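You operate a simulated robot arm through the tools that you are given. There is no shell and no other tool.

You are at the controls of a simulated robot arm. One attempt, no reset.

## Task
End the test; switch off the load tester, power station and bench strip.
Fine: stop the load first; plug back on its seat, load knob to zero; leave the flap open; press no other button of the power station.

Only the result counts: the job must be done as asked and must still hold three seconds after the hand-in. Knocking over, shifting, dropping, spilling or breaking anything else fails it.

## Robot
A 7-joint arm with a two-finger parallel gripper, fixed in place. Base frame: the origin is at the foot of the arm, x ahead of it, y to its left, z up; the work surface is at about z = 760. Readings come in mm, degrees, newtons and seconds.
With the tool pointing down near the work surface it reaches from about 340 to 760 mm from the base axis. Its first joint turns from -115.0 to 115.0 degrees. Payload 3.91 kg.
The TCP is the grasp point between the finger pads, 30 mm short of the fingertips. In the tool frame z runs along the fingers and y along their closing line. The gripper opens to 110 mm. The fingers are 20 mm wide and 10 mm thick; the gripper's body (48 by 112 mm) begins 55 mm behind the TCP.
Orientation is that of the tool frame in the base frame, as a unit quaternion [w, x, y, z]. With the fingers straight down and closing along the base's y, the tool's x points along the base's -x, its y along +y and its z along -z.

## Interface
- The arm moves only by the tool move_arm. Its argument "commands" is a list of rows, each an object of numbers (a shift or turn left out is 0, a gripper value left out holds the last): "ax", "ay", "az": the turn, a rotation vector about the tool's x, y, z in degrees; "tx", "ty", "tz": the shift along the tool's x, y, z in cm; "grip": the finger opening in cm, from 0 to 11. In form: [{"ax": .., "ay": .., "az": .., "tx": .., "ty": .., "tz": .., "grip": ..}, ...]. A call has 1 to 20 rows; each row is the pose to reach, as a shift and turn from the pose commanded when the call began, along the tool's axes at that moment. A row lasts 0.2 s, in which the tool goes at most 50 mm and 8.6 degrees; a call with a longer step from one row to the next is refused whole, and so is a gripper value outside its range. A pose out of reach is approached as far as the arm can. The call stops where the force on the tool passes 40 N (or 10 N more than at its start, if that is more) or the arm is blocked; 0.2 s more then pass. Each finger travels about 108 mm/s and halts on what it meets, pressing with about 24 N; the grip force reading is that of the motor and also rises with nothing between the fingers. The clock runs only during rows and for 0.2 s after the last one: add rows that repeat a pose to give the fingers time. It gives the time, the measured TCP pose, the force on the tool (base axes), the opening and the grip force at its end, in the units of the frame above (readings bear some noise), with the torque about the TCP (base axes, N m) and any sound that the robot's microphone picked up.
- Cameras (640 x 400 px; columns grow to the right, rows downward): "scene" is fixed at [221.4, 500.9, 1509]; the picture's right is [-0.91, -0.41, 0.00], its down [-0.21, 0.47, -0.86] and it looks along [0.35, -0.78, -0.52] (base axes); focal length 344 px, centre (320, 200). "wrist" rides on the gripper at [72, 17, -103] in the tool frame; the picture's right is [-0.23, 0.97, 0.00], its down [-0.76, -0.18, -0.62] and it looks along [-0.61, -0.14, 0.78] (tool axes); focal length 222 px, centre (320, 200). There is no depth. A picture from a camera that has moved, and an enlarged one, comes with that camera's place and axes in the base frame and with its lens.
- grab_frame(camera): a new picture of that camera. It takes no simulated time.
- raise_lower(by): slides the trunk up (or, below 0, down) by that many mm; the arm rides with it, the base frame stays. It gives what a move gives, with no picture.
- enlarge(camera, box): a new picture of the part [left, top, right, bottom] of that camera's present view, enlarged. It takes no simulated time.
- close_job(): hands the job in; it is judged then, once.

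Nothing tells you positions but the pictures and the camera data. Unless the task says otherwise, let go and move clear before handing in.

The tools are called after ">>>" as a command line: name --argument value ..., lists and objects as JSON in quotes. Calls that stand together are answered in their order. move_arm: Moves the arm, as the interface text tells. Its arguments: {"type":"object","properties":{"commands":{"type":"array"}},"required":["commands"]} The other tools are called the same way: raise_lower (by) slides the trunk up or down; grab_frame (camera) takes a picture; enlarge (camera, box) takes an enlarged picture of a part of a camera's view; close_job () hands the job in.

At the start:

```text
clock: 0.0
tcp_pos: [504.5, -201.8, 1203.9]
orientation: [-0.001, 0.0, 1.0, 0.001]
ft_force: [-0.6, 0.4, -0.1]
moment: [-0.02, -0.04, 0.02]
grip_width: 110.2
grasp_force: 0.0
trunk travel left (down, up): [-700.0, 290.0]
```

scene: 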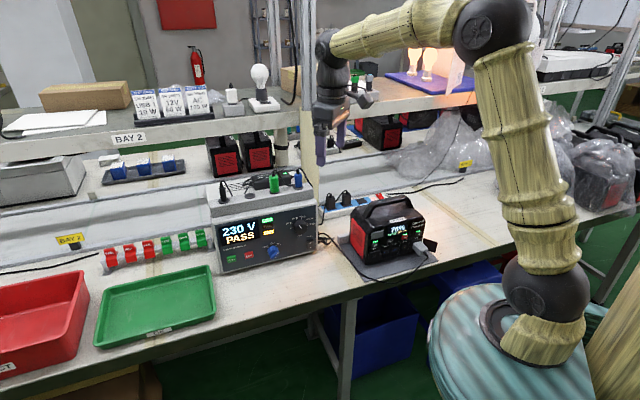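
wrist: 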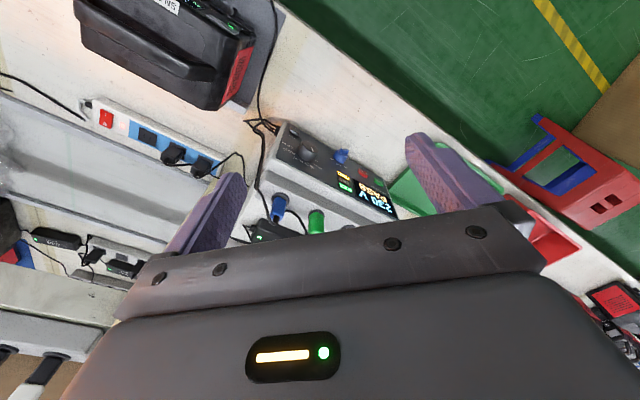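

I see a load tester (230 V PASS), a power station to its right with a plug in its front, and a bench strip behind. I'll look closer before moving.

>>> enlarge --camera "scene" --box '[200, 160, 330, 280]'

>>> enlarge --camera "scene" --box '[320, 170, 460, 290]'

>>> enlarge --camera "wrist" --box '[60, 80, 420, 260]'

>>> enlarge --camera "wrist" --box '[60, 0, 300, 150]'

```text
3.33 times, centred on (265, 220) of scene
camera zoom: at [221.4, 500.9, 1509.0], right [-0.91, -0.41, 0.0], down [-0.21, 0.47, -0.86], along [0.35, -0.78, -0.52], focal length 1146 px, centre (503, 133)
```

zoom: 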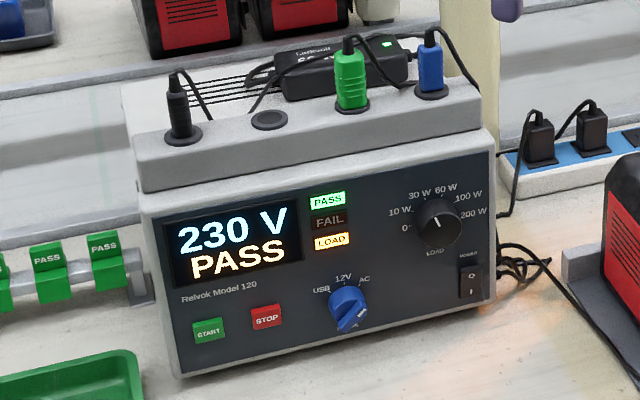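

```text
3.33 times, centred on (390, 230) of scene
camera zoom: at [221.4, 500.9, 1509.0], right [-0.91, -0.41, 0.0], down [-0.21, 0.47, -0.86], along [0.35, -0.78, -0.52], focal length 1146 px, centre (87, 100)
```

zoom: 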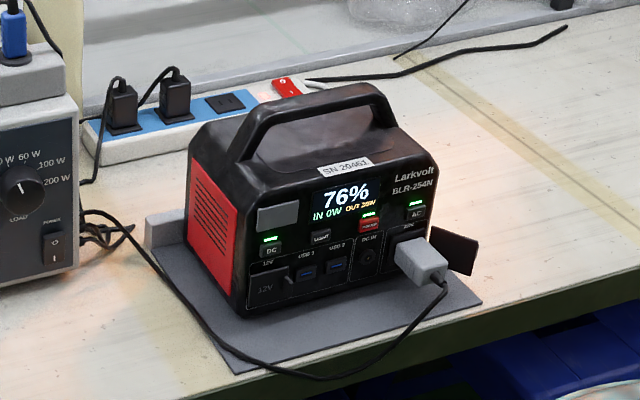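

```text
1.78 times, centred on (240, 170) of wrist
camera zoom: at [432.3, -185.5, 1306.6], right [0.23, 0.97, 0.0], down [0.76, -0.18, 0.62], along [0.61, -0.14, -0.78], focal length 395 px, centre (462, 253)
```

zoom: 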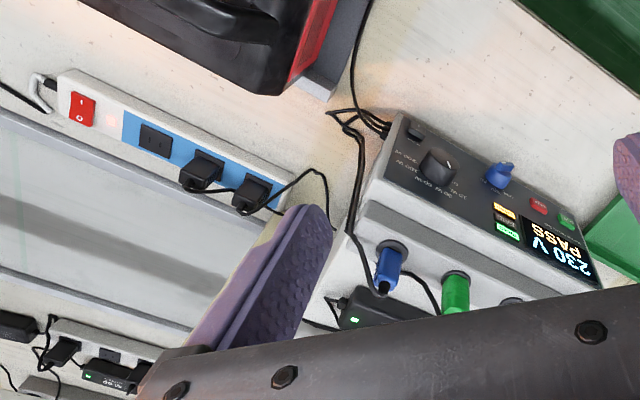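

```text
2.67 times, centred on (180, 75) of wrist
camera zoom: at [432.3, -185.5, 1306.6], right [0.23, 0.97, 0.0], down [0.76, -0.18, 0.62], along [0.61, -0.14, -0.78], focal length 592 px, centre (693, 533)
```

zoom: 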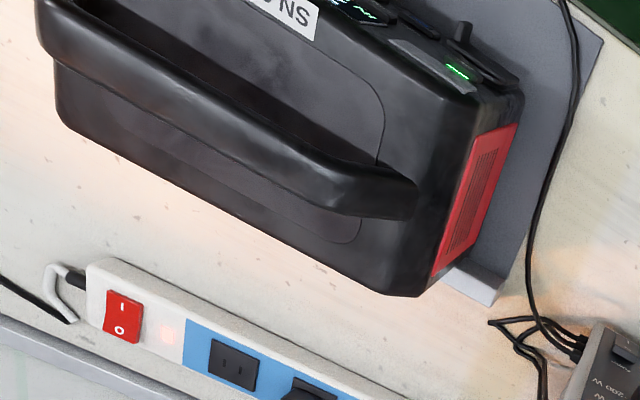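

The tester is on the left, the power station has a grey plug in its AC outlet with the flap open, and there is an empty seat on the tester's top. I'll zoom in further on the details.

>>> enlarge --camera "scene" --box '[215, 168, 311, 228]'

>>> enlarge --camera "scene" --box '[270, 205, 334, 265]'

>>> enlarge --camera "scene" --box '[365, 215, 445, 265]'

>>> enlarge --camera "scene" --box '[316, 178, 412, 238]'

>>> enlarge --camera "scene" --box '[40, 60, 320, 240]'

>>> enlarge --camera "wrist" --box '[230, 110, 410, 250]'

```text
6.67 times, centred on (263, 198) of scene
camera zoom: at [221.4, 500.9, 1509.0], right [-0.91, -0.41, 0.0], down [-0.21, 0.47, -0.86], along [0.35, -0.78, -0.52], focal length 2293 px, centre (700, 213)
```

zoom: 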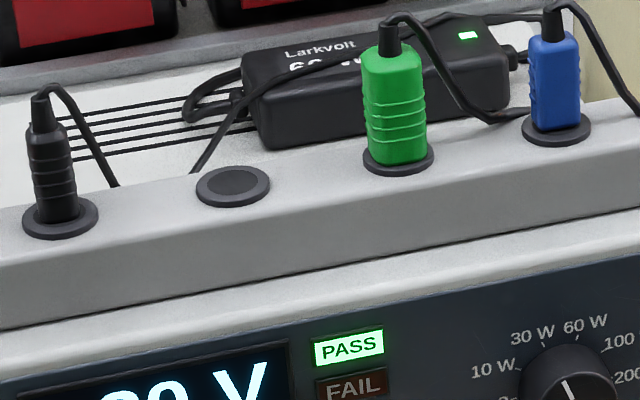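

```text
6.67 times, centred on (302, 235) of scene
camera zoom: at [221.4, 500.9, 1509.0], right [-0.91, -0.41, 0.0], down [-0.21, 0.47, -0.86], along [0.35, -0.78, -0.52], focal length 2293 px, centre (440, -33)
```

zoom: 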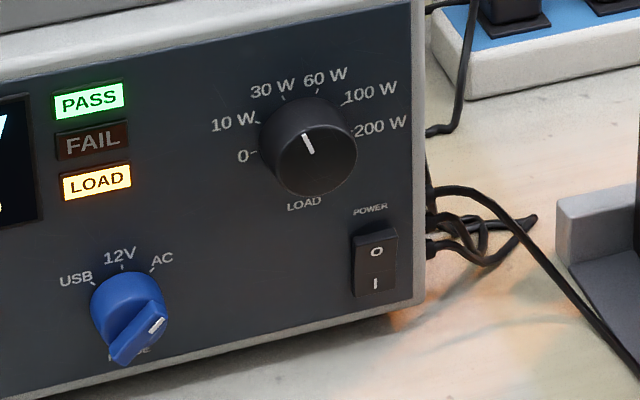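

```text
8.00 times, centred on (405, 240) of scene
camera zoom: at [221.4, 500.9, 1509.0], right [-0.91, -0.41, 0.0], down [-0.21, 0.47, -0.86], along [0.35, -0.78, -0.52], focal length 2751 px, centre (-360, -120)
```

zoom: 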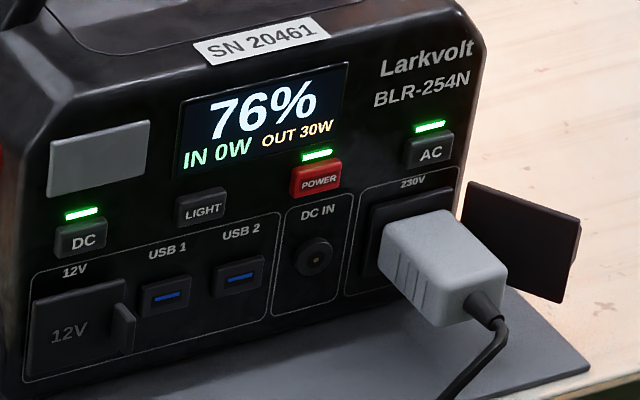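

```text
6.67 times, centred on (364, 208) of scene
camera zoom: at [221.4, 500.9, 1509.0], right [-0.91, -0.41, 0.0], down [-0.21, 0.47, -0.86], along [0.35, -0.78, -0.52], focal length 2293 px, centre (27, 147)
```

zoom: 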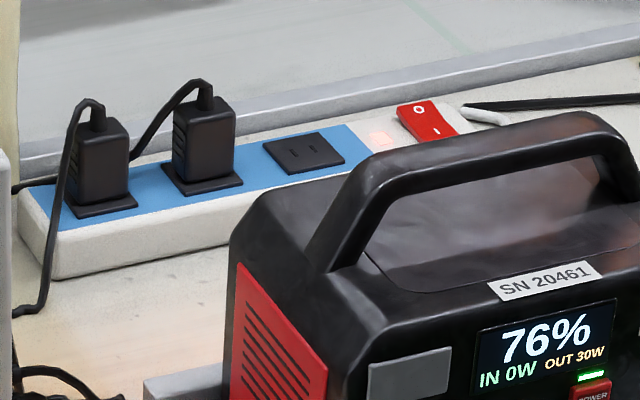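

```text
2.22 times, centred on (180, 150) of scene
camera zoom: at [221.4, 500.9, 1509.0], right [-0.91, -0.41, 0.0], down [-0.21, 0.47, -0.86], along [0.35, -0.78, -0.52], focal length 764 px, centre (631, 311)
```

zoom: 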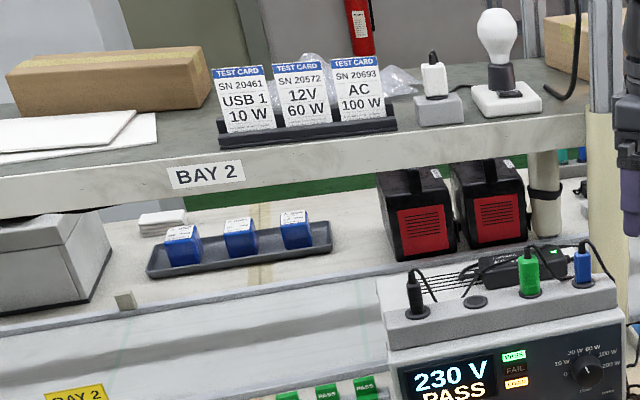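

```text
2.86 times, centred on (320, 180) of wrist
camera zoom: at [432.3, -185.5, 1306.6], right [0.23, 0.97, 0.0], down [0.76, -0.18, 0.62], along [0.61, -0.14, -0.78], focal length 635 px, centre (320, 257)
```

zoom: 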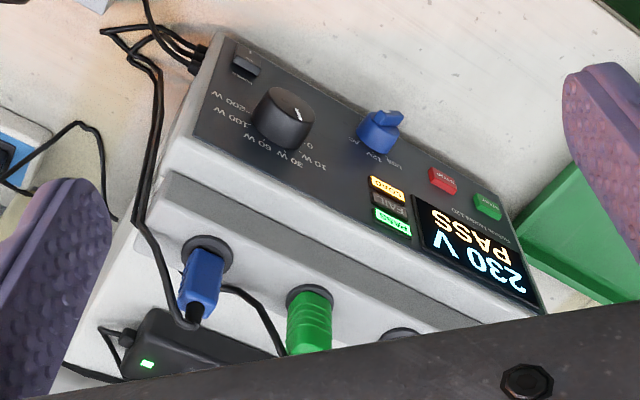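

The STOP button is at about (747,-147,826), the load knob at (626,-256,892) and the tester rocker at (609,-285,820). The panel's normal points along (-0.7,0.7). I'll pull back a little and yaw the tool so that the camera sits above it when it faces the panel.

>>> move_arm --commands '[{"tx": 3, "ty": 3}, {"tx": 6, "ty": 6, "az": -8.4}, {"tx": 9, "ty": 9, "az": -16.8}, {"tx": 10.4, "ty": 12, "az": -25.2}, {"tx": 10.4, "ty": 14, "az": -33.6}, {"tx": 10.4, "ty": 14, "az": -42}, {"tx": 10.4, "ty": 14, "az": -50.4}, {"tx": 10.4, "ty": 14, "az": -58.8}, {"tx": 10.4, "ty": 14, "az": -67.2}, {"tx": 10.4, "ty": 14, "az": -75.6}, {"tx": 10.4, "ty": 14, "az": -84}, {"tx": 10.4, "ty": 14, "az": -92.4}, {"tx": 10.4, "ty": 14, "az": -100.8}, {"tx": 10.4, "ty": 14, "az": -109.2}, {"tx": 10.4, "ty": 14, "az": -117.6}, {"tx": 10.4, "ty": 14, "az": -126}, {"tx": 10.4, "ty": 14, "az": -134}, {"tx": 10.4, "ty": 14, "az": -135}]'

>>> grab_frame --camera "scene"

>>> grab_frame --camera "wrist"

```text
clock: 3.8
tcp_pos: [400.3, -62.4, 1202.5]
orientation: [0.0, 0.925, -0.381, 0.0]
ft_force: [0.3, -0.2, 0.2]
moment: [0.04, 0.0, 0.0]
grip_width: 110.1
grasp_force: 0.1
trunk travel left (down, up): [-700.0, 290.0]
```

```text
taken
```

scene: 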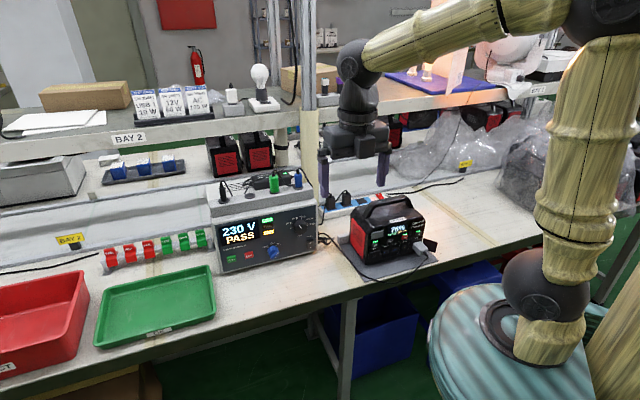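

```text
taken
camera wrist: at [440.3, -125.6, 1306.8], right [-0.85, -0.53, 0.0], down [-0.41, 0.66, 0.62], along [-0.33, 0.53, -0.78], focal length 222 px, centre (320, 200)
```

wrist: 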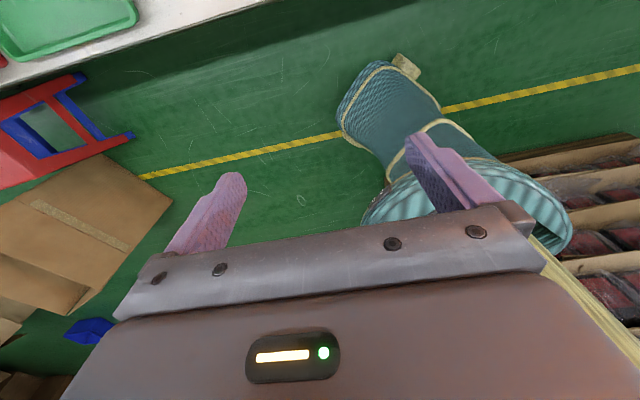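

The yaw succeeded and the camera is now on the forward side. Next I'll pitch the tool up toward the tester panel and move toward it.

>>> move_arm --commands '[{"tx": 2, "ty": -1, "ay": 8}, {"tx": 4, "ty": -2, "ay": 16}, {"tx": 6, "ty": -4, "ay": 24}, {"tx": 8, "ty": -6, "ay": 32}, {"tx": 10, "ty": -8, "ay": 40}, {"tx": 12, "ty": -9, "ay": 48}, {"tx": 14, "ty": -9, "ay": 56}, {"tx": 15, "ty": -9, "ay": 60}, {"tx": 15, "ty": -9, "ay": 60}]'

>>> raise_lower --by -200

>>> grab_frame --camera "scene"

>>> grab_frame --camera "wrist"

```text
clock: 5.8
tcp_pos: [569.7, -104.1, 1203.6]
orientation: [0.192, 0.8, -0.331, 0.462]
ft_force: [0.3, 0.4, 0.2]
moment: [-0.02, 0.02, -0.01]
grip_width: 110.0
grasp_force: 0.1
trunk travel left (down, up): [-700.0, 290.0]
```

```text
clock: 8.0
tcp_pos: [569.2, -103.0, 1002.1]
orientation: [0.192, 0.8, -0.332, 0.462]
ft_force: [0.5, 0.6, 0.2]
moment: [0.01, -0.01, 0.01]
grip_width: 110.1
grasp_force: 0.1
trunk travel left (down, up): [-500.0, 490.0]
```

```text
taken
```

scene: 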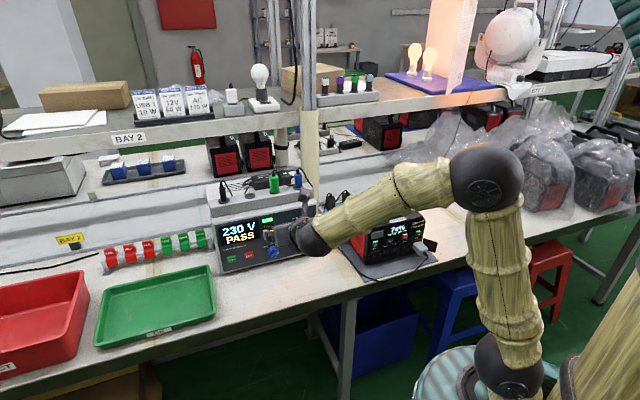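

```text
taken
camera wrist: at [520.2, -78.4, 1117.8], right [-0.77, -0.61, -0.2], down [-0.53, 0.78, -0.35], along [0.36, -0.16, -0.92], focal length 222 px, centre (320, 200)
```

wrist: 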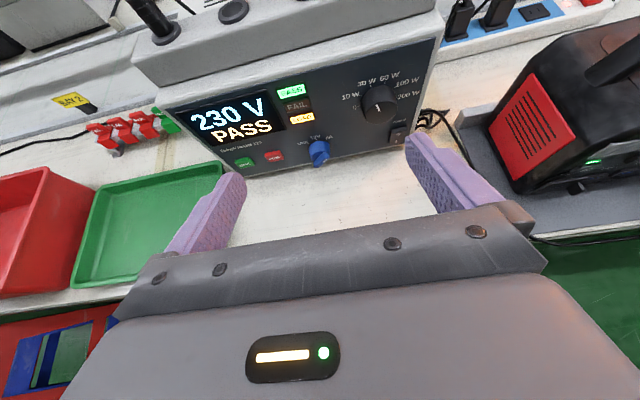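

The wrist view shows the tester panel well. I'll enlarge it to refine the positions.

>>> enlarge --camera "wrist" --box '[150, 20, 310, 180]'

>>> enlarge --camera "wrist" --box '[290, 20, 450, 180]'

>>> enlarge --camera "scene" --box '[200, 170, 330, 280]'

```text
2.50 times, centred on (230, 100) of wrist
camera zoom: at [520.2, -78.4, 1117.8], right [-0.77, -0.61, -0.2], down [-0.53, 0.78, -0.35], along [0.36, -0.16, -0.92], focal length 555 px, centre (545, 450)
```

zoom: 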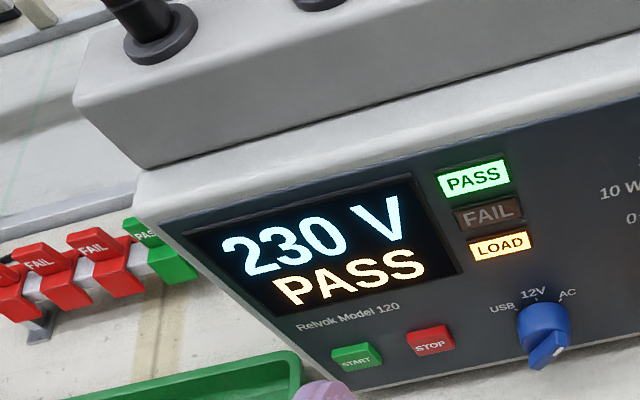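

```text
2.50 times, centred on (370, 100) of wrist
camera zoom: at [520.2, -78.4, 1117.8], right [-0.77, -0.61, -0.2], down [-0.53, 0.78, -0.35], along [0.36, -0.16, -0.92], focal length 555 px, centre (195, 450)
```

zoom: 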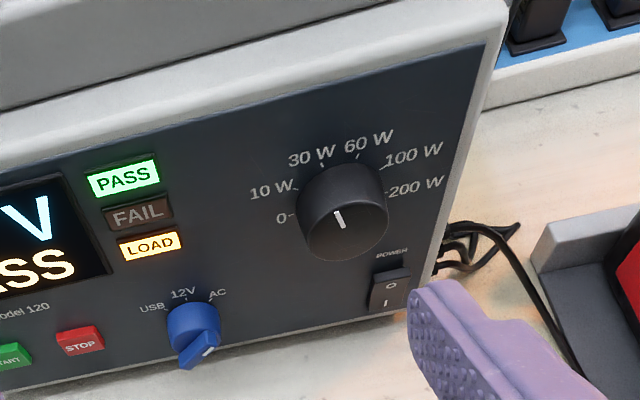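

```text
3.64 times, centred on (265, 225) of scene
camera zoom: at [221.4, 500.9, 1509.0], right [-0.91, -0.41, 0.0], down [-0.21, 0.47, -0.86], along [0.35, -0.78, -0.52], focal length 1251 px, centre (520, 109)
```

zoom: 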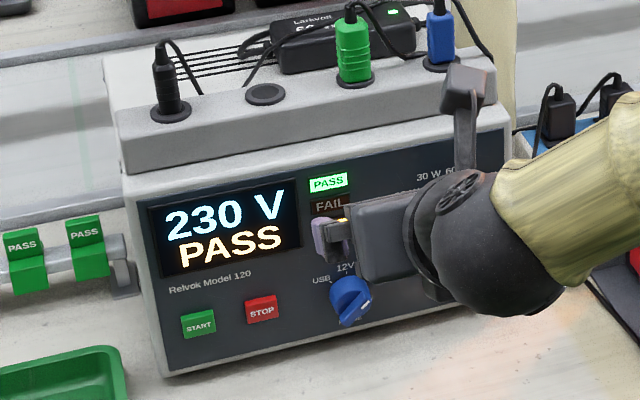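

STOP is at about (746,-147,823). I'll close the fingers and move to a point in front of it with the tool pitched 20° below horizontal.

>>> move_arm --commands '[{"tx": -2, "ty": -1.6, "tz": 2.6, "ay": 2, "grip": 0}, {"tx": -4, "ty": -3.2, "tz": 5.2, "ay": 4, "grip": 0}, {"tx": -6, "ty": -4.8, "tz": 7.8, "ay": 6, "grip": 0}, {"tx": -8, "ty": -6.4, "tz": 10.4, "ay": 8, "grip": 0}, {"tx": -10, "ty": -8, "tz": 13, "ay": 10, "grip": 0}, {"tx": -11.66, "ty": -9.4, "tz": 15.4, "ay": 10, "grip": 0}, {"tx": -11.66, "ty": -9.4, "tz": 15.4, "ay": 10, "grip": 0}]'

>>> grab_frame --camera "scene"

>>> grab_frame --camera "wrist"

```text
clock: 9.6
tcp_pos: [687.5, -92.2, 823.8]
orientation: [0.22, 0.757, -0.313, 0.53]
ft_force: [0.7, -0.1, -0.3]
moment: [0.01, 0.02, -0.01]
grip_width: 0.0
grasp_force: 24.3
trunk travel left (down, up): [-500.0, 490.0]
```

```text
taken
```

scene: 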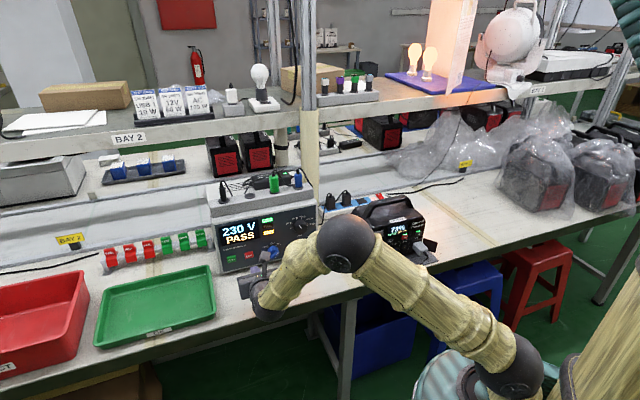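

```text
taken
camera wrist: at [624.2, -53.1, 927.4], right [-0.74, -0.63, -0.21], down [-0.47, 0.72, -0.5], along [0.47, -0.27, -0.84], focal length 222 px, centre (320, 200)
```

wrist: 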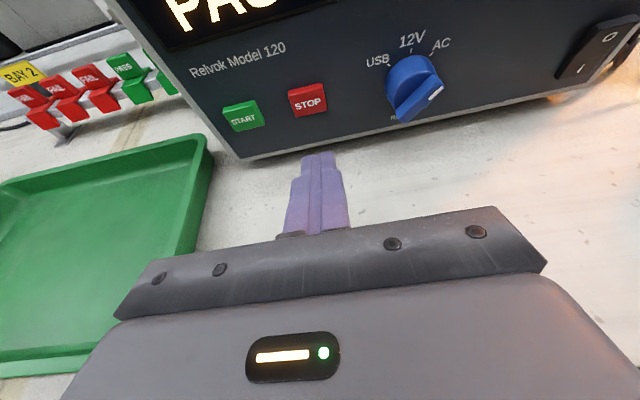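

The fingers are lined up in front of STOP, about 48 mm short of it. I'll advance horizontally and press gently.

>>> move_arm --commands '[{"tx": 0.7, "ty": -0.3, "tz": 1.9}, {"tx": 1.37, "ty": -0.3, "tz": 3.76}, {"tx": 1.57, "ty": -0.3, "tz": 4.32}, {"tx": 1.64, "ty": -0.3, "tz": 4.51}, {"tx": 1.71, "ty": -0.3, "tz": 4.7}, {"tx": 1.78, "ty": -0.3, "tz": 4.89}, {"tx": 1.81, "ty": -0.3, "tz": 4.98}]'

>>> grab_frame --camera "wrist"

>>> enlarge --camera "scene" --box '[200, 170, 330, 280]'

```text
clock: 11.2
tcp_pos: [727.2, -126.2, 824.9]
orientation: [0.218, 0.758, -0.313, 0.529]
ft_force: [-11.9, 7.1, -3.8]
moment: [0.07, 0.16, -0.1]
grip_width: 0.0
grasp_force: 24.2
trunk travel left (down, up): [-500.0, 490.0]
heard: click
```

```text
taken
camera wrist: at [664.9, -85.9, 927.8], right [-0.74, -0.63, -0.21], down [-0.47, 0.72, -0.5], along [0.47, -0.27, -0.84], focal length 222 px, centre (320, 200)
```

wrist: 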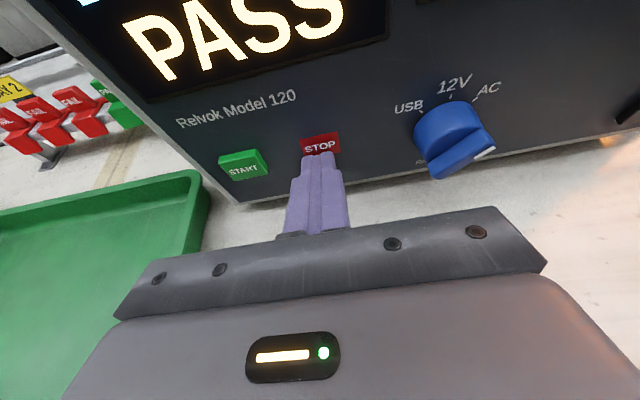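

```text
3.64 times, centred on (265, 225) of scene
camera zoom: at [221.4, 500.9, 1509.0], right [-0.91, -0.41, 0.0], down [-0.21, 0.47, -0.86], along [0.35, -0.78, -0.52], focal length 1251 px, centre (520, 109)
```

zoom: 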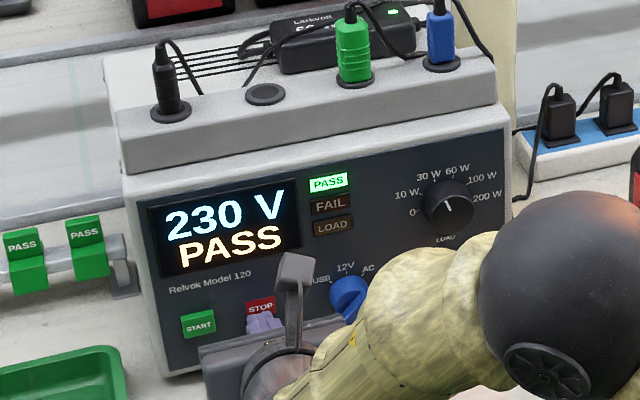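

The load has stopped: a click was heard and the LOAD lamp is off. Next I'll retract, move in front of the load knob and level the tool.

>>> move_arm --commands '[{"tx": -1.03, "tz": -2.82}, {"tx": -2.05, "tz": -5.64}, {"tx": -2.05, "tz": -7.6, "ty": 2, "ay": 4}, {"tx": -1, "tz": -9.6, "ty": 5, "ay": 8}, {"tx": 0, "tz": -11.69, "ty": 8, "ay": 12}, {"tx": 1.5, "tz": -11.69, "ty": 11, "ay": 16}, {"tx": 2.88, "tz": -11.69, "ty": 14, "ay": 20}, {"tx": 2.88, "tz": -11.69, "ty": 16.3, "ay": 20}, {"tx": 2.88, "tz": -11.69, "ty": 16.3, "ay": 20}]'

>>> grab_frame --camera "wrist"

>>> grab_frame --camera "scene"

```text
clock: 13.2
tcp_pos: [540.9, -171.1, 892.5]
orientation: [0.27, 0.653, -0.271, 0.654]
ft_force: [-0.6, -0.4, 0.5]
moment: [0.03, 0.03, 0.01]
grip_width: 0.2
grasp_force: 23.9
trunk travel left (down, up): [-500.0, 490.0]
```

```text
taken
camera wrist: at [457.2, -109.6, 964.4], right [-0.69, -0.69, -0.23], down [-0.32, 0.57, -0.76], along [0.65, -0.45, -0.61], focal length 222 px, centre (320, 200)
```

wrist: 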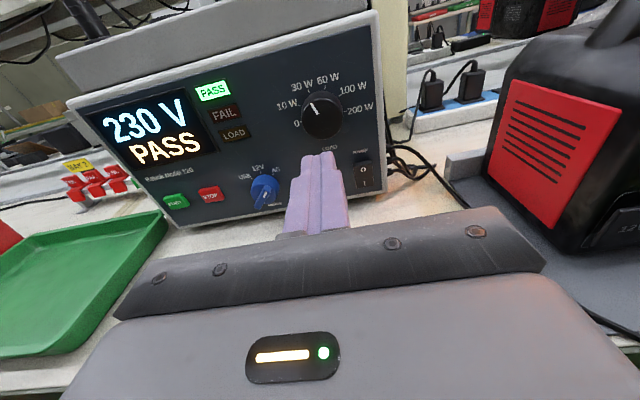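

```text
taken
```

scene: 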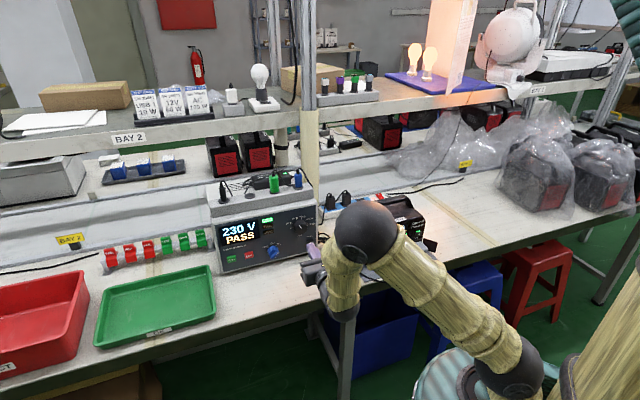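

>>> enlarge --camera "wrist" --box '[260, 50, 420, 210]'

>>> enlarge --camera "scene" --box '[280, 200, 320, 240]'

```text
2.50 times, centred on (340, 130) of wrist
camera zoom: at [457.2, -109.6, 964.4], right [-0.69, -0.69, -0.23], down [-0.32, 0.57, -0.76], along [0.65, -0.45, -0.61], focal length 555 px, centre (270, 375)
```

zoom: 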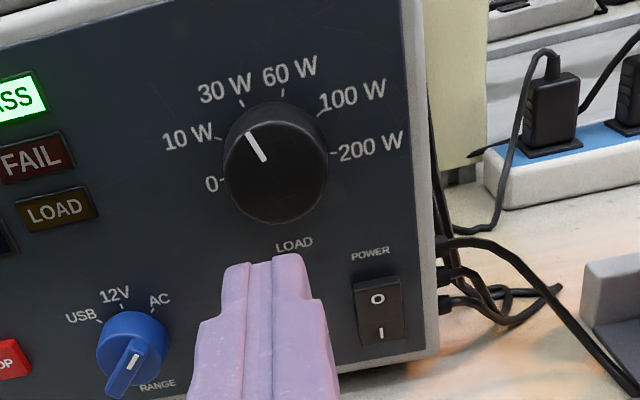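

```text
10.00 times, centred on (300, 220) of scene
camera zoom: at [221.4, 500.9, 1509.0], right [-0.91, -0.41, 0.0], down [-0.21, 0.47, -0.86], along [0.35, -0.78, -0.52], focal length 3439 px, centre (520, 0)
```

zoom: 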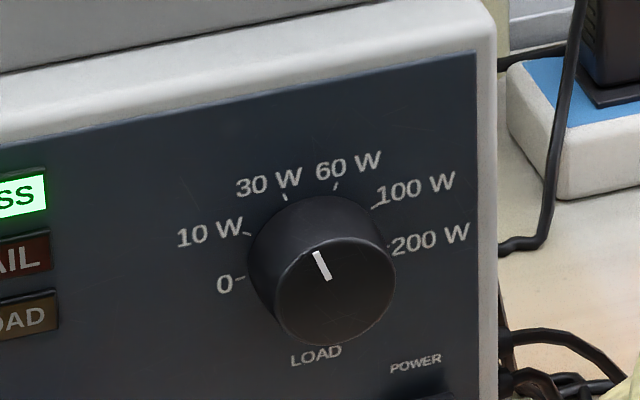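

The ticks sit at -100°, -60°, -20°, +20° and so on from vertical, so the knob is at 30 W and needs 80° anticlockwise to reach 0. The knob axis is at u≈261, z≈892 and the tool is aligned with it. I'll open to 60 mm, roll +40° and advance over the knob.

>>> move_arm --commands '[{"az": 8, "grip": 6.2}, {"az": 16, "tz": 1}, {"az": 24, "tz": 2}, {"az": 32, "tz": 4}, {"az": 40, "tz": 6}, {"az": 40, "tz": 7.5}, {"az": 40, "tz": 8.5}, {"az": 40, "tz": 9.2}, {"az": 40, "tz": 9.7}, {"az": 40, "tz": 9.9}]'

>>> grab_frame --camera "wrist"

>>> enlarge --camera "scene" --box '[270, 190, 340, 260]'

```text
clock: 15.4
tcp_pos: [613.0, -240.0, 892.3]
orientation: [0.03, 0.521, -0.477, 0.707]
ft_force: [0.5, 0.0, 0.0]
moment: [-0.01, -0.02, 0.0]
grip_width: 62.0
grasp_force: 0.2
trunk travel left (down, up): [-500.0, 490.0]
```

```text
taken
camera wrist: at [498.2, -209.9, 936.8], right [-0.42, -0.42, -0.8], down [0.0, 0.88, -0.47], along [0.91, -0.2, -0.37], focal length 222 px, centre (320, 200)
```

wrist: 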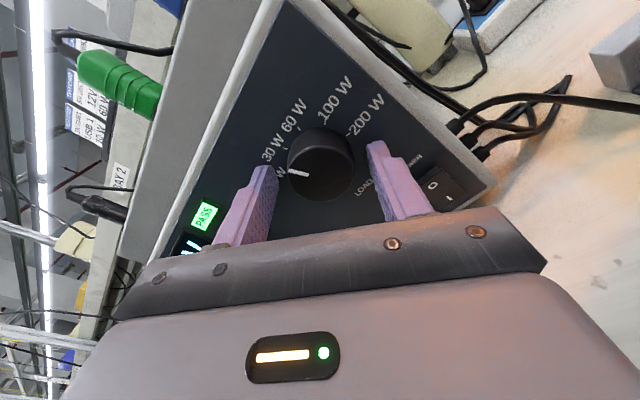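

```text
5.71 times, centred on (305, 225) of scene
camera zoom: at [221.4, 500.9, 1509.0], right [-0.91, -0.41, 0.0], down [-0.21, 0.47, -0.86], along [0.35, -0.78, -0.52], focal length 1965 px, centre (406, 57)
```

zoom: 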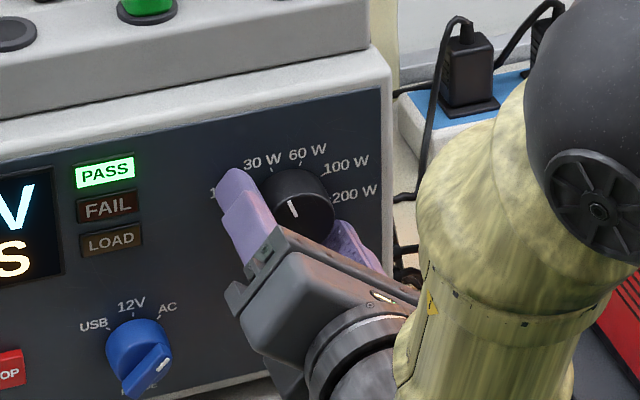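

The fingers straddle the knob. I'll correct the small sideways offset and close on it.

>>> move_arm --commands '[{"tx": 0.17, "ty": 0.2}, {"tx": 0.17, "ty": 0.2, "tz": 0.1, "grip": 3}, {"tx": 0.17, "ty": 0.2, "tz": 0.1, "grip": 3}, {"tx": 0.17, "ty": 0.2, "tz": 0.1, "grip": 3}]'

>>> grab_frame --camera "wrist"

```text
clock: 16.4
tcp_pos: [611.2, -242.9, 892.1]
orientation: [0.031, 0.521, -0.478, 0.706]
ft_force: [-3.2, 2.5, 0.6]
moment: [-0.11, -0.11, -0.13]
grip_width: 41.0
grasp_force: 44.9
trunk travel left (down, up): [-500.0, 490.0]
```

```text
taken
camera wrist: at [496.6, -211.6, 937.7], right [-0.42, -0.42, -0.8], down [0.0, 0.88, -0.47], along [0.91, -0.2, -0.37], focal length 222 px, centre (320, 200)
```

wrist: 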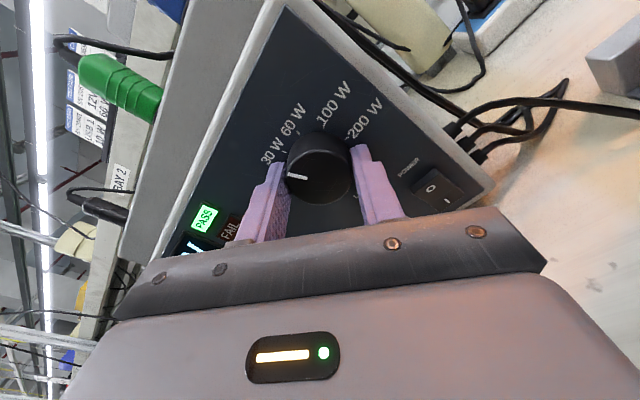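

The knob is gripped at 41 mm. I'll turn it 80° anticlockwise.

>>> move_arm --commands '[{"az": -6}, {"az": -12}, {"az": -18}, {"az": -24}, {"az": -30}, {"az": -36}, {"az": -42}, {"az": -48}, {"az": -54}, {"az": -60}, {"az": -66}, {"az": -72}, {"az": -78}, {"az": -80}, {"az": -80}]'

>>> grab_frame --camera "wrist"

>>> enlarge --camera "scene" --box '[270, 190, 340, 260]'

```text
clock: 19.6
tcp_pos: [610.4, -243.5, 892.3]
orientation: [0.479, 0.706, -0.032, 0.521]
ft_force: [-13.2, -2.4, 1.9]
moment: [-0.18, -0.21, -0.23]
grip_width: 41.1
grasp_force: 45.7
trunk travel left (down, up): [-500.0, 490.0]
```

```text
taken
camera wrist: at [561.3, -146.9, 959.3], right [-0.63, -0.63, 0.45], down [-0.69, 0.19, -0.7], along [0.35, -0.75, -0.56], focal length 222 px, centre (320, 200)
```

wrist: 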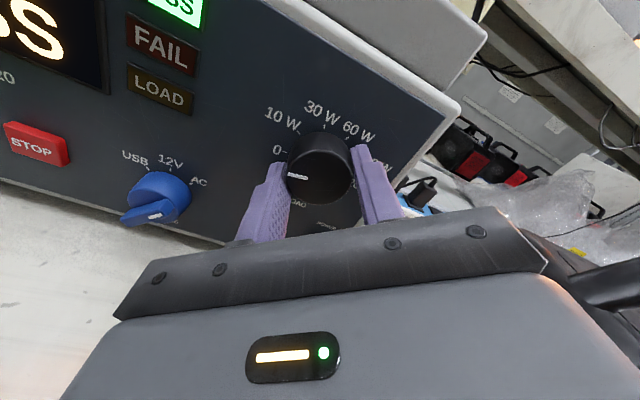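

```text
5.71 times, centred on (305, 225) of scene
camera zoom: at [221.4, 500.9, 1509.0], right [-0.91, -0.41, 0.0], down [-0.21, 0.47, -0.86], along [0.35, -0.78, -0.52], focal length 1965 px, centre (406, 57)
```

zoom: 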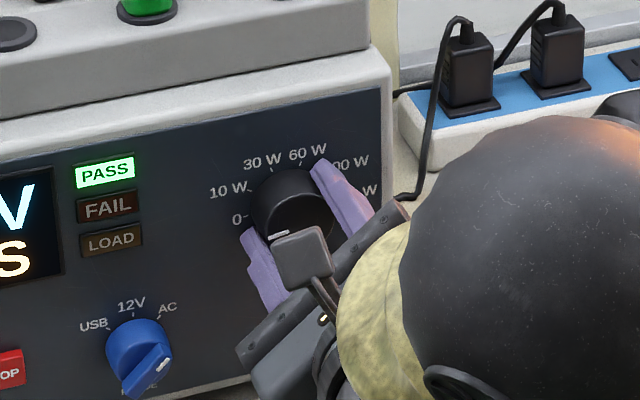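

The pointer now faces the 0 tick. I'll release, retract, roll back to level and check it.

>>> move_arm --commands '[{"grip": 6.2}, {"grip": 6.2}, {"tz": -1.5, "grip": 6.2}, {"tz": -4}, {"tz": -8, "az": 8}, {"tz": -10, "az": 16}, {"tz": -10, "az": 24, "grip": 0}, {"tz": -10, "az": 32, "grip": 0}, {"tz": -10, "az": 40, "grip": 0}, {"tz": -10, "az": 40, "grip": 0}]'

>>> grab_frame --camera "wrist"

>>> enlarge --camera "wrist" --box '[260, 50, 420, 210]'

>>> enlarge --camera "scene" --box '[280, 200, 320, 240]'

```text
clock: 21.8
tcp_pos: [540.7, -172.6, 893.0]
orientation: [0.27, 0.653, -0.27, 0.654]
ft_force: [-0.2, 0.9, 0.3]
moment: [-0.01, 0.01, 0.03]
grip_width: 0.0
grasp_force: 23.5
trunk travel left (down, up): [-500.0, 490.0]
```

```text
taken
camera wrist: at [456.0, -111.6, 964.5], right [-0.69, -0.69, -0.23], down [-0.31, 0.57, -0.76], along [0.65, -0.45, -0.61], focal length 222 px, centre (320, 200)
```

wrist: 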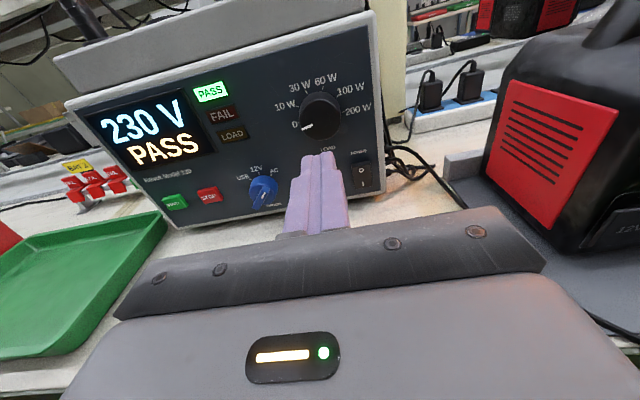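

```text
2.50 times, centred on (340, 130) of wrist
camera zoom: at [456.0, -111.6, 964.5], right [-0.69, -0.69, -0.23], down [-0.31, 0.57, -0.76], along [0.65, -0.45, -0.61], focal length 555 px, centre (270, 375)
```

zoom: 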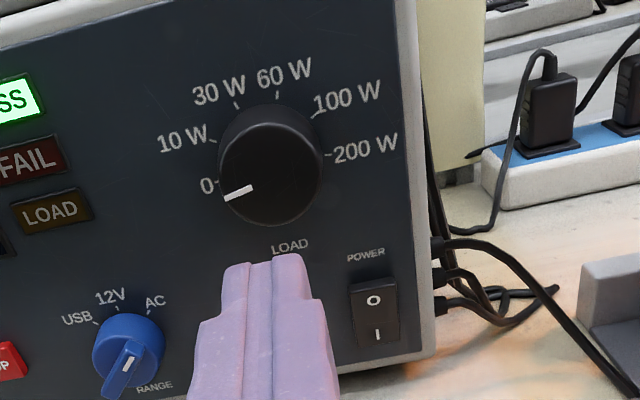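

```text
10.00 times, centred on (300, 220) of scene
camera zoom: at [221.4, 500.9, 1509.0], right [-0.91, -0.41, 0.0], down [-0.21, 0.47, -0.86], along [0.35, -0.78, -0.52], focal length 3439 px, centre (520, 0)
```

zoom: 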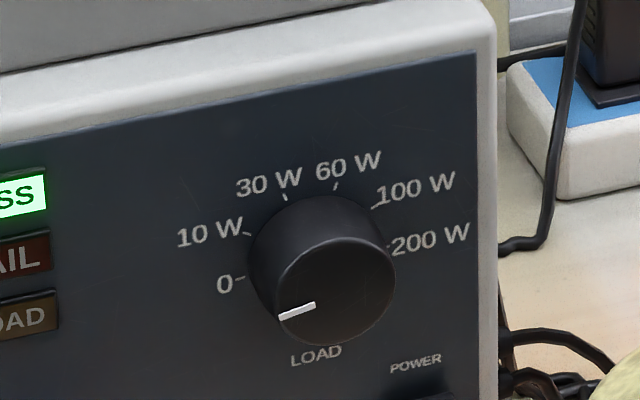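

The pointer looks at or near 0. I'll zoom in to measure it more precisely.

>>> enlarge --camera "wrist" --box '[285, 65, 385, 165]'

>>> enlarge --camera "scene" --box '[290, 212, 322, 240]'

```text
4.00 times, centred on (335, 115) of wrist
camera zoom: at [456.0, -111.6, 964.5], right [-0.69, -0.69, -0.23], down [-0.31, 0.57, -0.76], along [0.65, -0.45, -0.61], focal length 888 px, centre (260, 540)
```

zoom: 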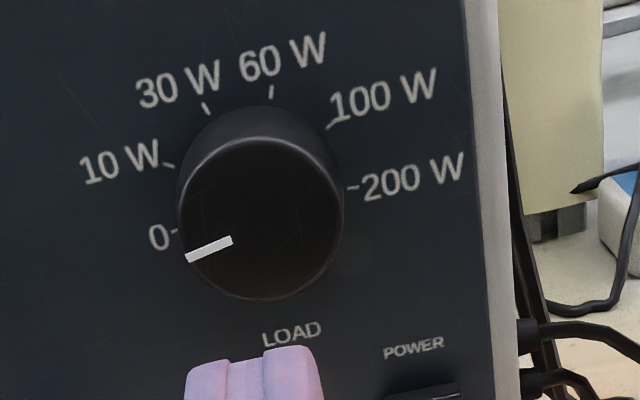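

```text
14.29 times, centred on (306, 226) of scene
camera zoom: at [221.4, 500.9, 1509.0], right [-0.91, -0.41, 0.0], down [-0.21, 0.47, -0.86], along [0.35, -0.78, -0.52], focal length 4913 px, centre (520, -171)
```

zoom: 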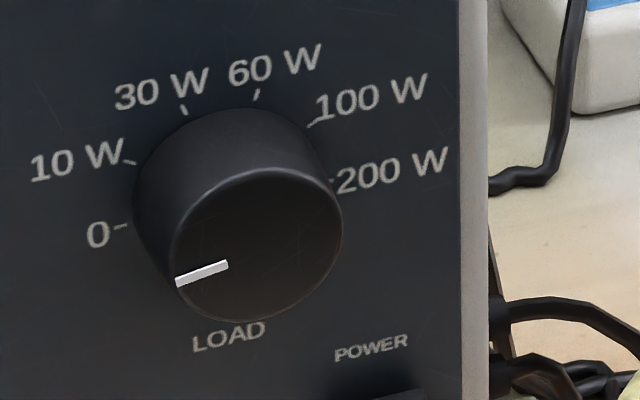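

The knob reads about -98°, which is the 0 tick. Next is the tester's power rocker, whose O half is on top at z≈820, u≈227. I'll approach with the tool pitched 20° down.

>>> move_arm --commands '[{"tx": -2, "ty": 1, "tz": 0, "ay": -5}, {"tx": -4, "ty": 2, "tz": 0, "ay": -10}, {"tx": -6, "ty": 3, "tz": 2, "ay": -15}, {"tx": -7.2, "ty": 3.3, "tz": 4, "ay": -20}, {"tx": -7.2, "ty": 3.3, "tz": 5.6, "ay": -20}, {"tx": -7.2, "ty": 3.3, "tz": 5.6, "ay": -20}]'

>>> grab_frame --camera "wrist"

>>> enlarge --camera "wrist" --box '[240, 60, 400, 220]'

```text
clock: 23.2
tcp_pos: [556.9, -234.7, 819.8]
orientation: [0.219, 0.758, -0.313, 0.529]
ft_force: [0.1, 0.0, 0.3]
moment: [0.01, 0.01, 0.0]
grip_width: 0.0
grasp_force: 24.2
trunk travel left (down, up): [-500.0, 490.0]
```

```text
taken
camera wrist: at [494.3, -196.4, 923.2], right [-0.74, -0.63, -0.21], down [-0.47, 0.72, -0.5], along [0.47, -0.27, -0.84], focal length 222 px, centre (320, 200)
```

wrist: 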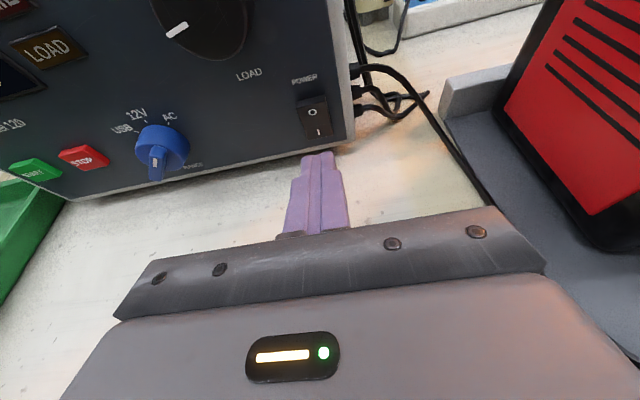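

```text
2.50 times, centred on (320, 140) of wrist
camera zoom: at [494.3, -196.4, 923.2], right [-0.74, -0.63, -0.21], down [-0.47, 0.72, -0.5], along [0.47, -0.27, -0.84], focal length 555 px, centre (320, 350)
```

zoom: 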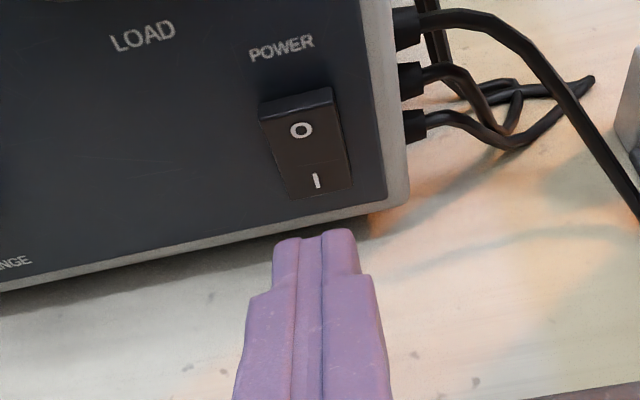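

The fingers are aligned with the rocker. I'll raise by 4 mm and push the O half in.

>>> move_arm --commands '[{"tx": 1.06, "tz": 1.74}, {"tx": 1.44, "tz": 2.78}, {"tx": 1.58, "tz": 3.15}, {"tx": 1.68, "tz": 3.43}, {"tx": 1.75, "tz": 3.62}, {"tx": 1.81, "tz": 3.81}, {"tx": 1.88, "tz": 4.0}, {"tx": 1.95, "tz": 4.19}]'

>>> grab_frame --camera "wrist"

>>> enlarge --camera "scene" --box '[200, 170, 330, 280]'

```text
clock: 24.6
tcp_pos: [583.4, -260.1, 824.3]
orientation: [0.218, 0.758, -0.313, 0.529]
ft_force: [-22.6, 14.2, 12.0]
moment: [-0.34, -0.14, -0.14]
grip_width: 0.0
grasp_force: 24.2
trunk travel left (down, up): [-500.0, 490.0]
stopped in row 7: the force on the tool passed its limit at 43 N (the readings are from after the stop); the commanded pose is now the measured one
```

```text
taken
camera wrist: at [520.3, -221.8, 928.7], right [-0.74, -0.63, -0.21], down [-0.47, 0.73, -0.5], along [0.47, -0.27, -0.84], focal length 222 px, centre (320, 200)
```

wrist: 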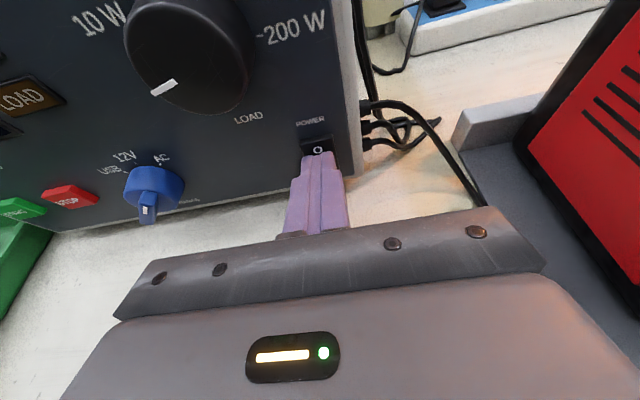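

```text
3.64 times, centred on (265, 225) of scene
camera zoom: at [221.4, 500.9, 1509.0], right [-0.91, -0.41, 0.0], down [-0.21, 0.47, -0.86], along [0.35, -0.78, -0.52], focal length 1251 px, centre (520, 109)
```

zoom: 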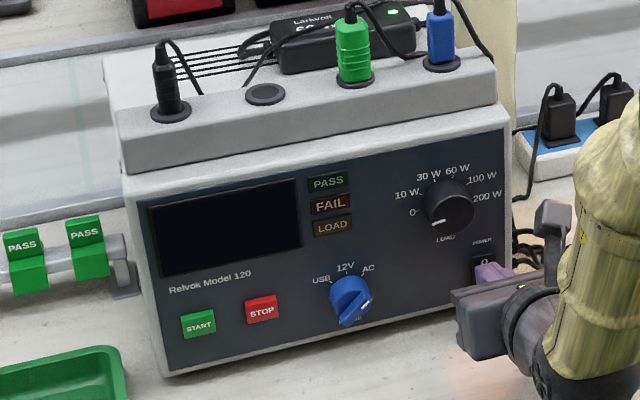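

The tester's display is dark, so it is off. I'll retract and swing over to view the power station's front.

>>> move_arm --commands '[{"tx": -1.03, "tz": -2.82}, {"tx": -2.4, "tz": -6.6}, {"tx": 0, "tz": -9.6}, {"tx": 3.5, "tz": -12.5}, {"tx": 7.5, "tz": -15.6}, {"tx": 7.5, "ty": 4, "tz": -16.5}, {"tx": 7, "ty": 8, "tz": -17.5, "ay": -4}, {"tx": 6.6, "ty": 12, "tz": -18.5, "ay": -8}, {"tx": 6.2, "ty": 16, "tz": -19.8, "ay": -12}, {"tx": 6.2, "ty": 20, "tz": -19.8, "ay": -16}, {"tx": 6.2, "ty": 24, "tz": -19.8, "ay": -20}, {"tx": 6.2, "ty": 27, "tz": -19.8, "ay": -25}, {"tx": 6.2, "ty": 29, "tz": -19.8, "ay": -25}, {"tx": 6.2, "ty": 29, "tz": -19.8, "ay": -25}]'

>>> grab_frame --camera "wrist"

>>> grab_frame --camera "scene"

```text
refused: row 5 steps farther than a row can; nothing moved
```

```text
taken
camera wrist: at [520.3, -221.8, 928.7], right [-0.74, -0.63, -0.21], down [-0.47, 0.73, -0.5], along [0.47, -0.27, -0.84], focal length 222 px, centre (320, 200)
```

wrist: 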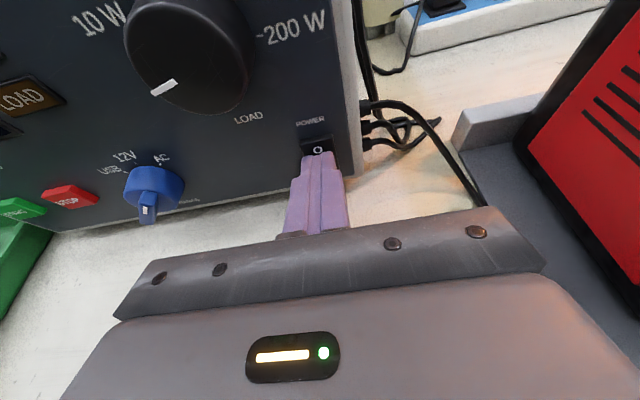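

```text
taken
```

scene: 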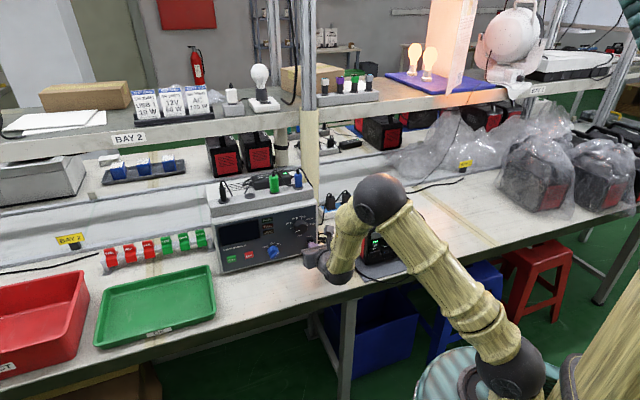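

One row stepped slightly too far, so the call was refused and nothing moved. I'll resend it with smaller steps.

>>> move_arm --commands '[{"tx": -1.03, "tz": -2.82}, {"tx": -2.4, "tz": -6.6}, {"tx": 0, "tz": -9.6}, {"tx": 3, "tz": -12.5}, {"tx": 6.5, "tz": -15}, {"tx": 7.5, "ty": 4, "tz": -16.5}, {"tx": 7, "ty": 8, "tz": -17.5, "ay": -4}, {"tx": 6.6, "ty": 12, "tz": -18.5, "ay": -8}, {"tx": 6.2, "ty": 16, "tz": -19.8, "ay": -12}, {"tx": 6.2, "ty": 20, "tz": -19.8, "ay": -16}, {"tx": 6.2, "ty": 24, "tz": -19.8, "ay": -20}, {"tx": 6.2, "ty": 27, "tz": -19.8, "ay": -25}, {"tx": 6.2, "ty": 29, "tz": -19.8, "ay": -25}, {"tx": 6.2, "ty": 29, "tz": -19.8, "ay": -25}]'

>>> grab_frame --camera "wrist"

>>> grab_frame --camera "scene"

```text
clock: 27.6
tcp_pos: [265.8, -350.2, 949.7]
orientation: [0.145, 0.855, -0.353, 0.35]
ft_force: [-0.3, -0.4, 0.4]
moment: [0.01, -0.01, -0.01]
grip_width: 0.0
grasp_force: 24.2
out of reach, approached as far as the arm can: row 8, 9, 10
trunk travel left (down, up): [-500.0, 490.0]
```

```text
taken
camera wrist: at [238.4, -348.8, 1074.5], right [-0.8, -0.58, -0.16], down [-0.57, 0.82, -0.09], along [0.18, 0.02, -0.98], focal length 222 px, centre (320, 200)
```

wrist: 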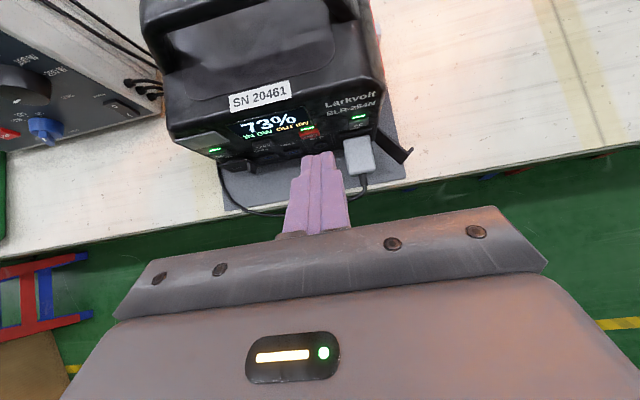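

```text
taken
```

scene: 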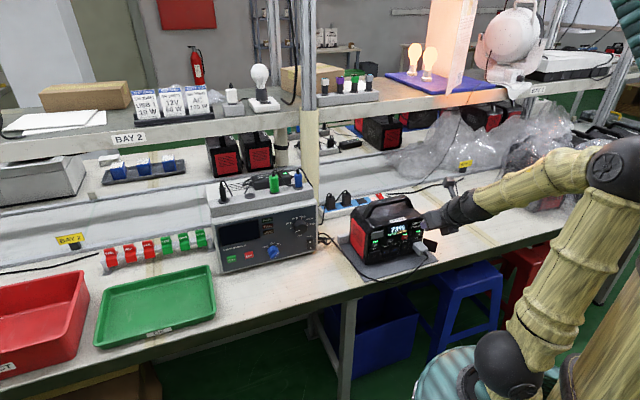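

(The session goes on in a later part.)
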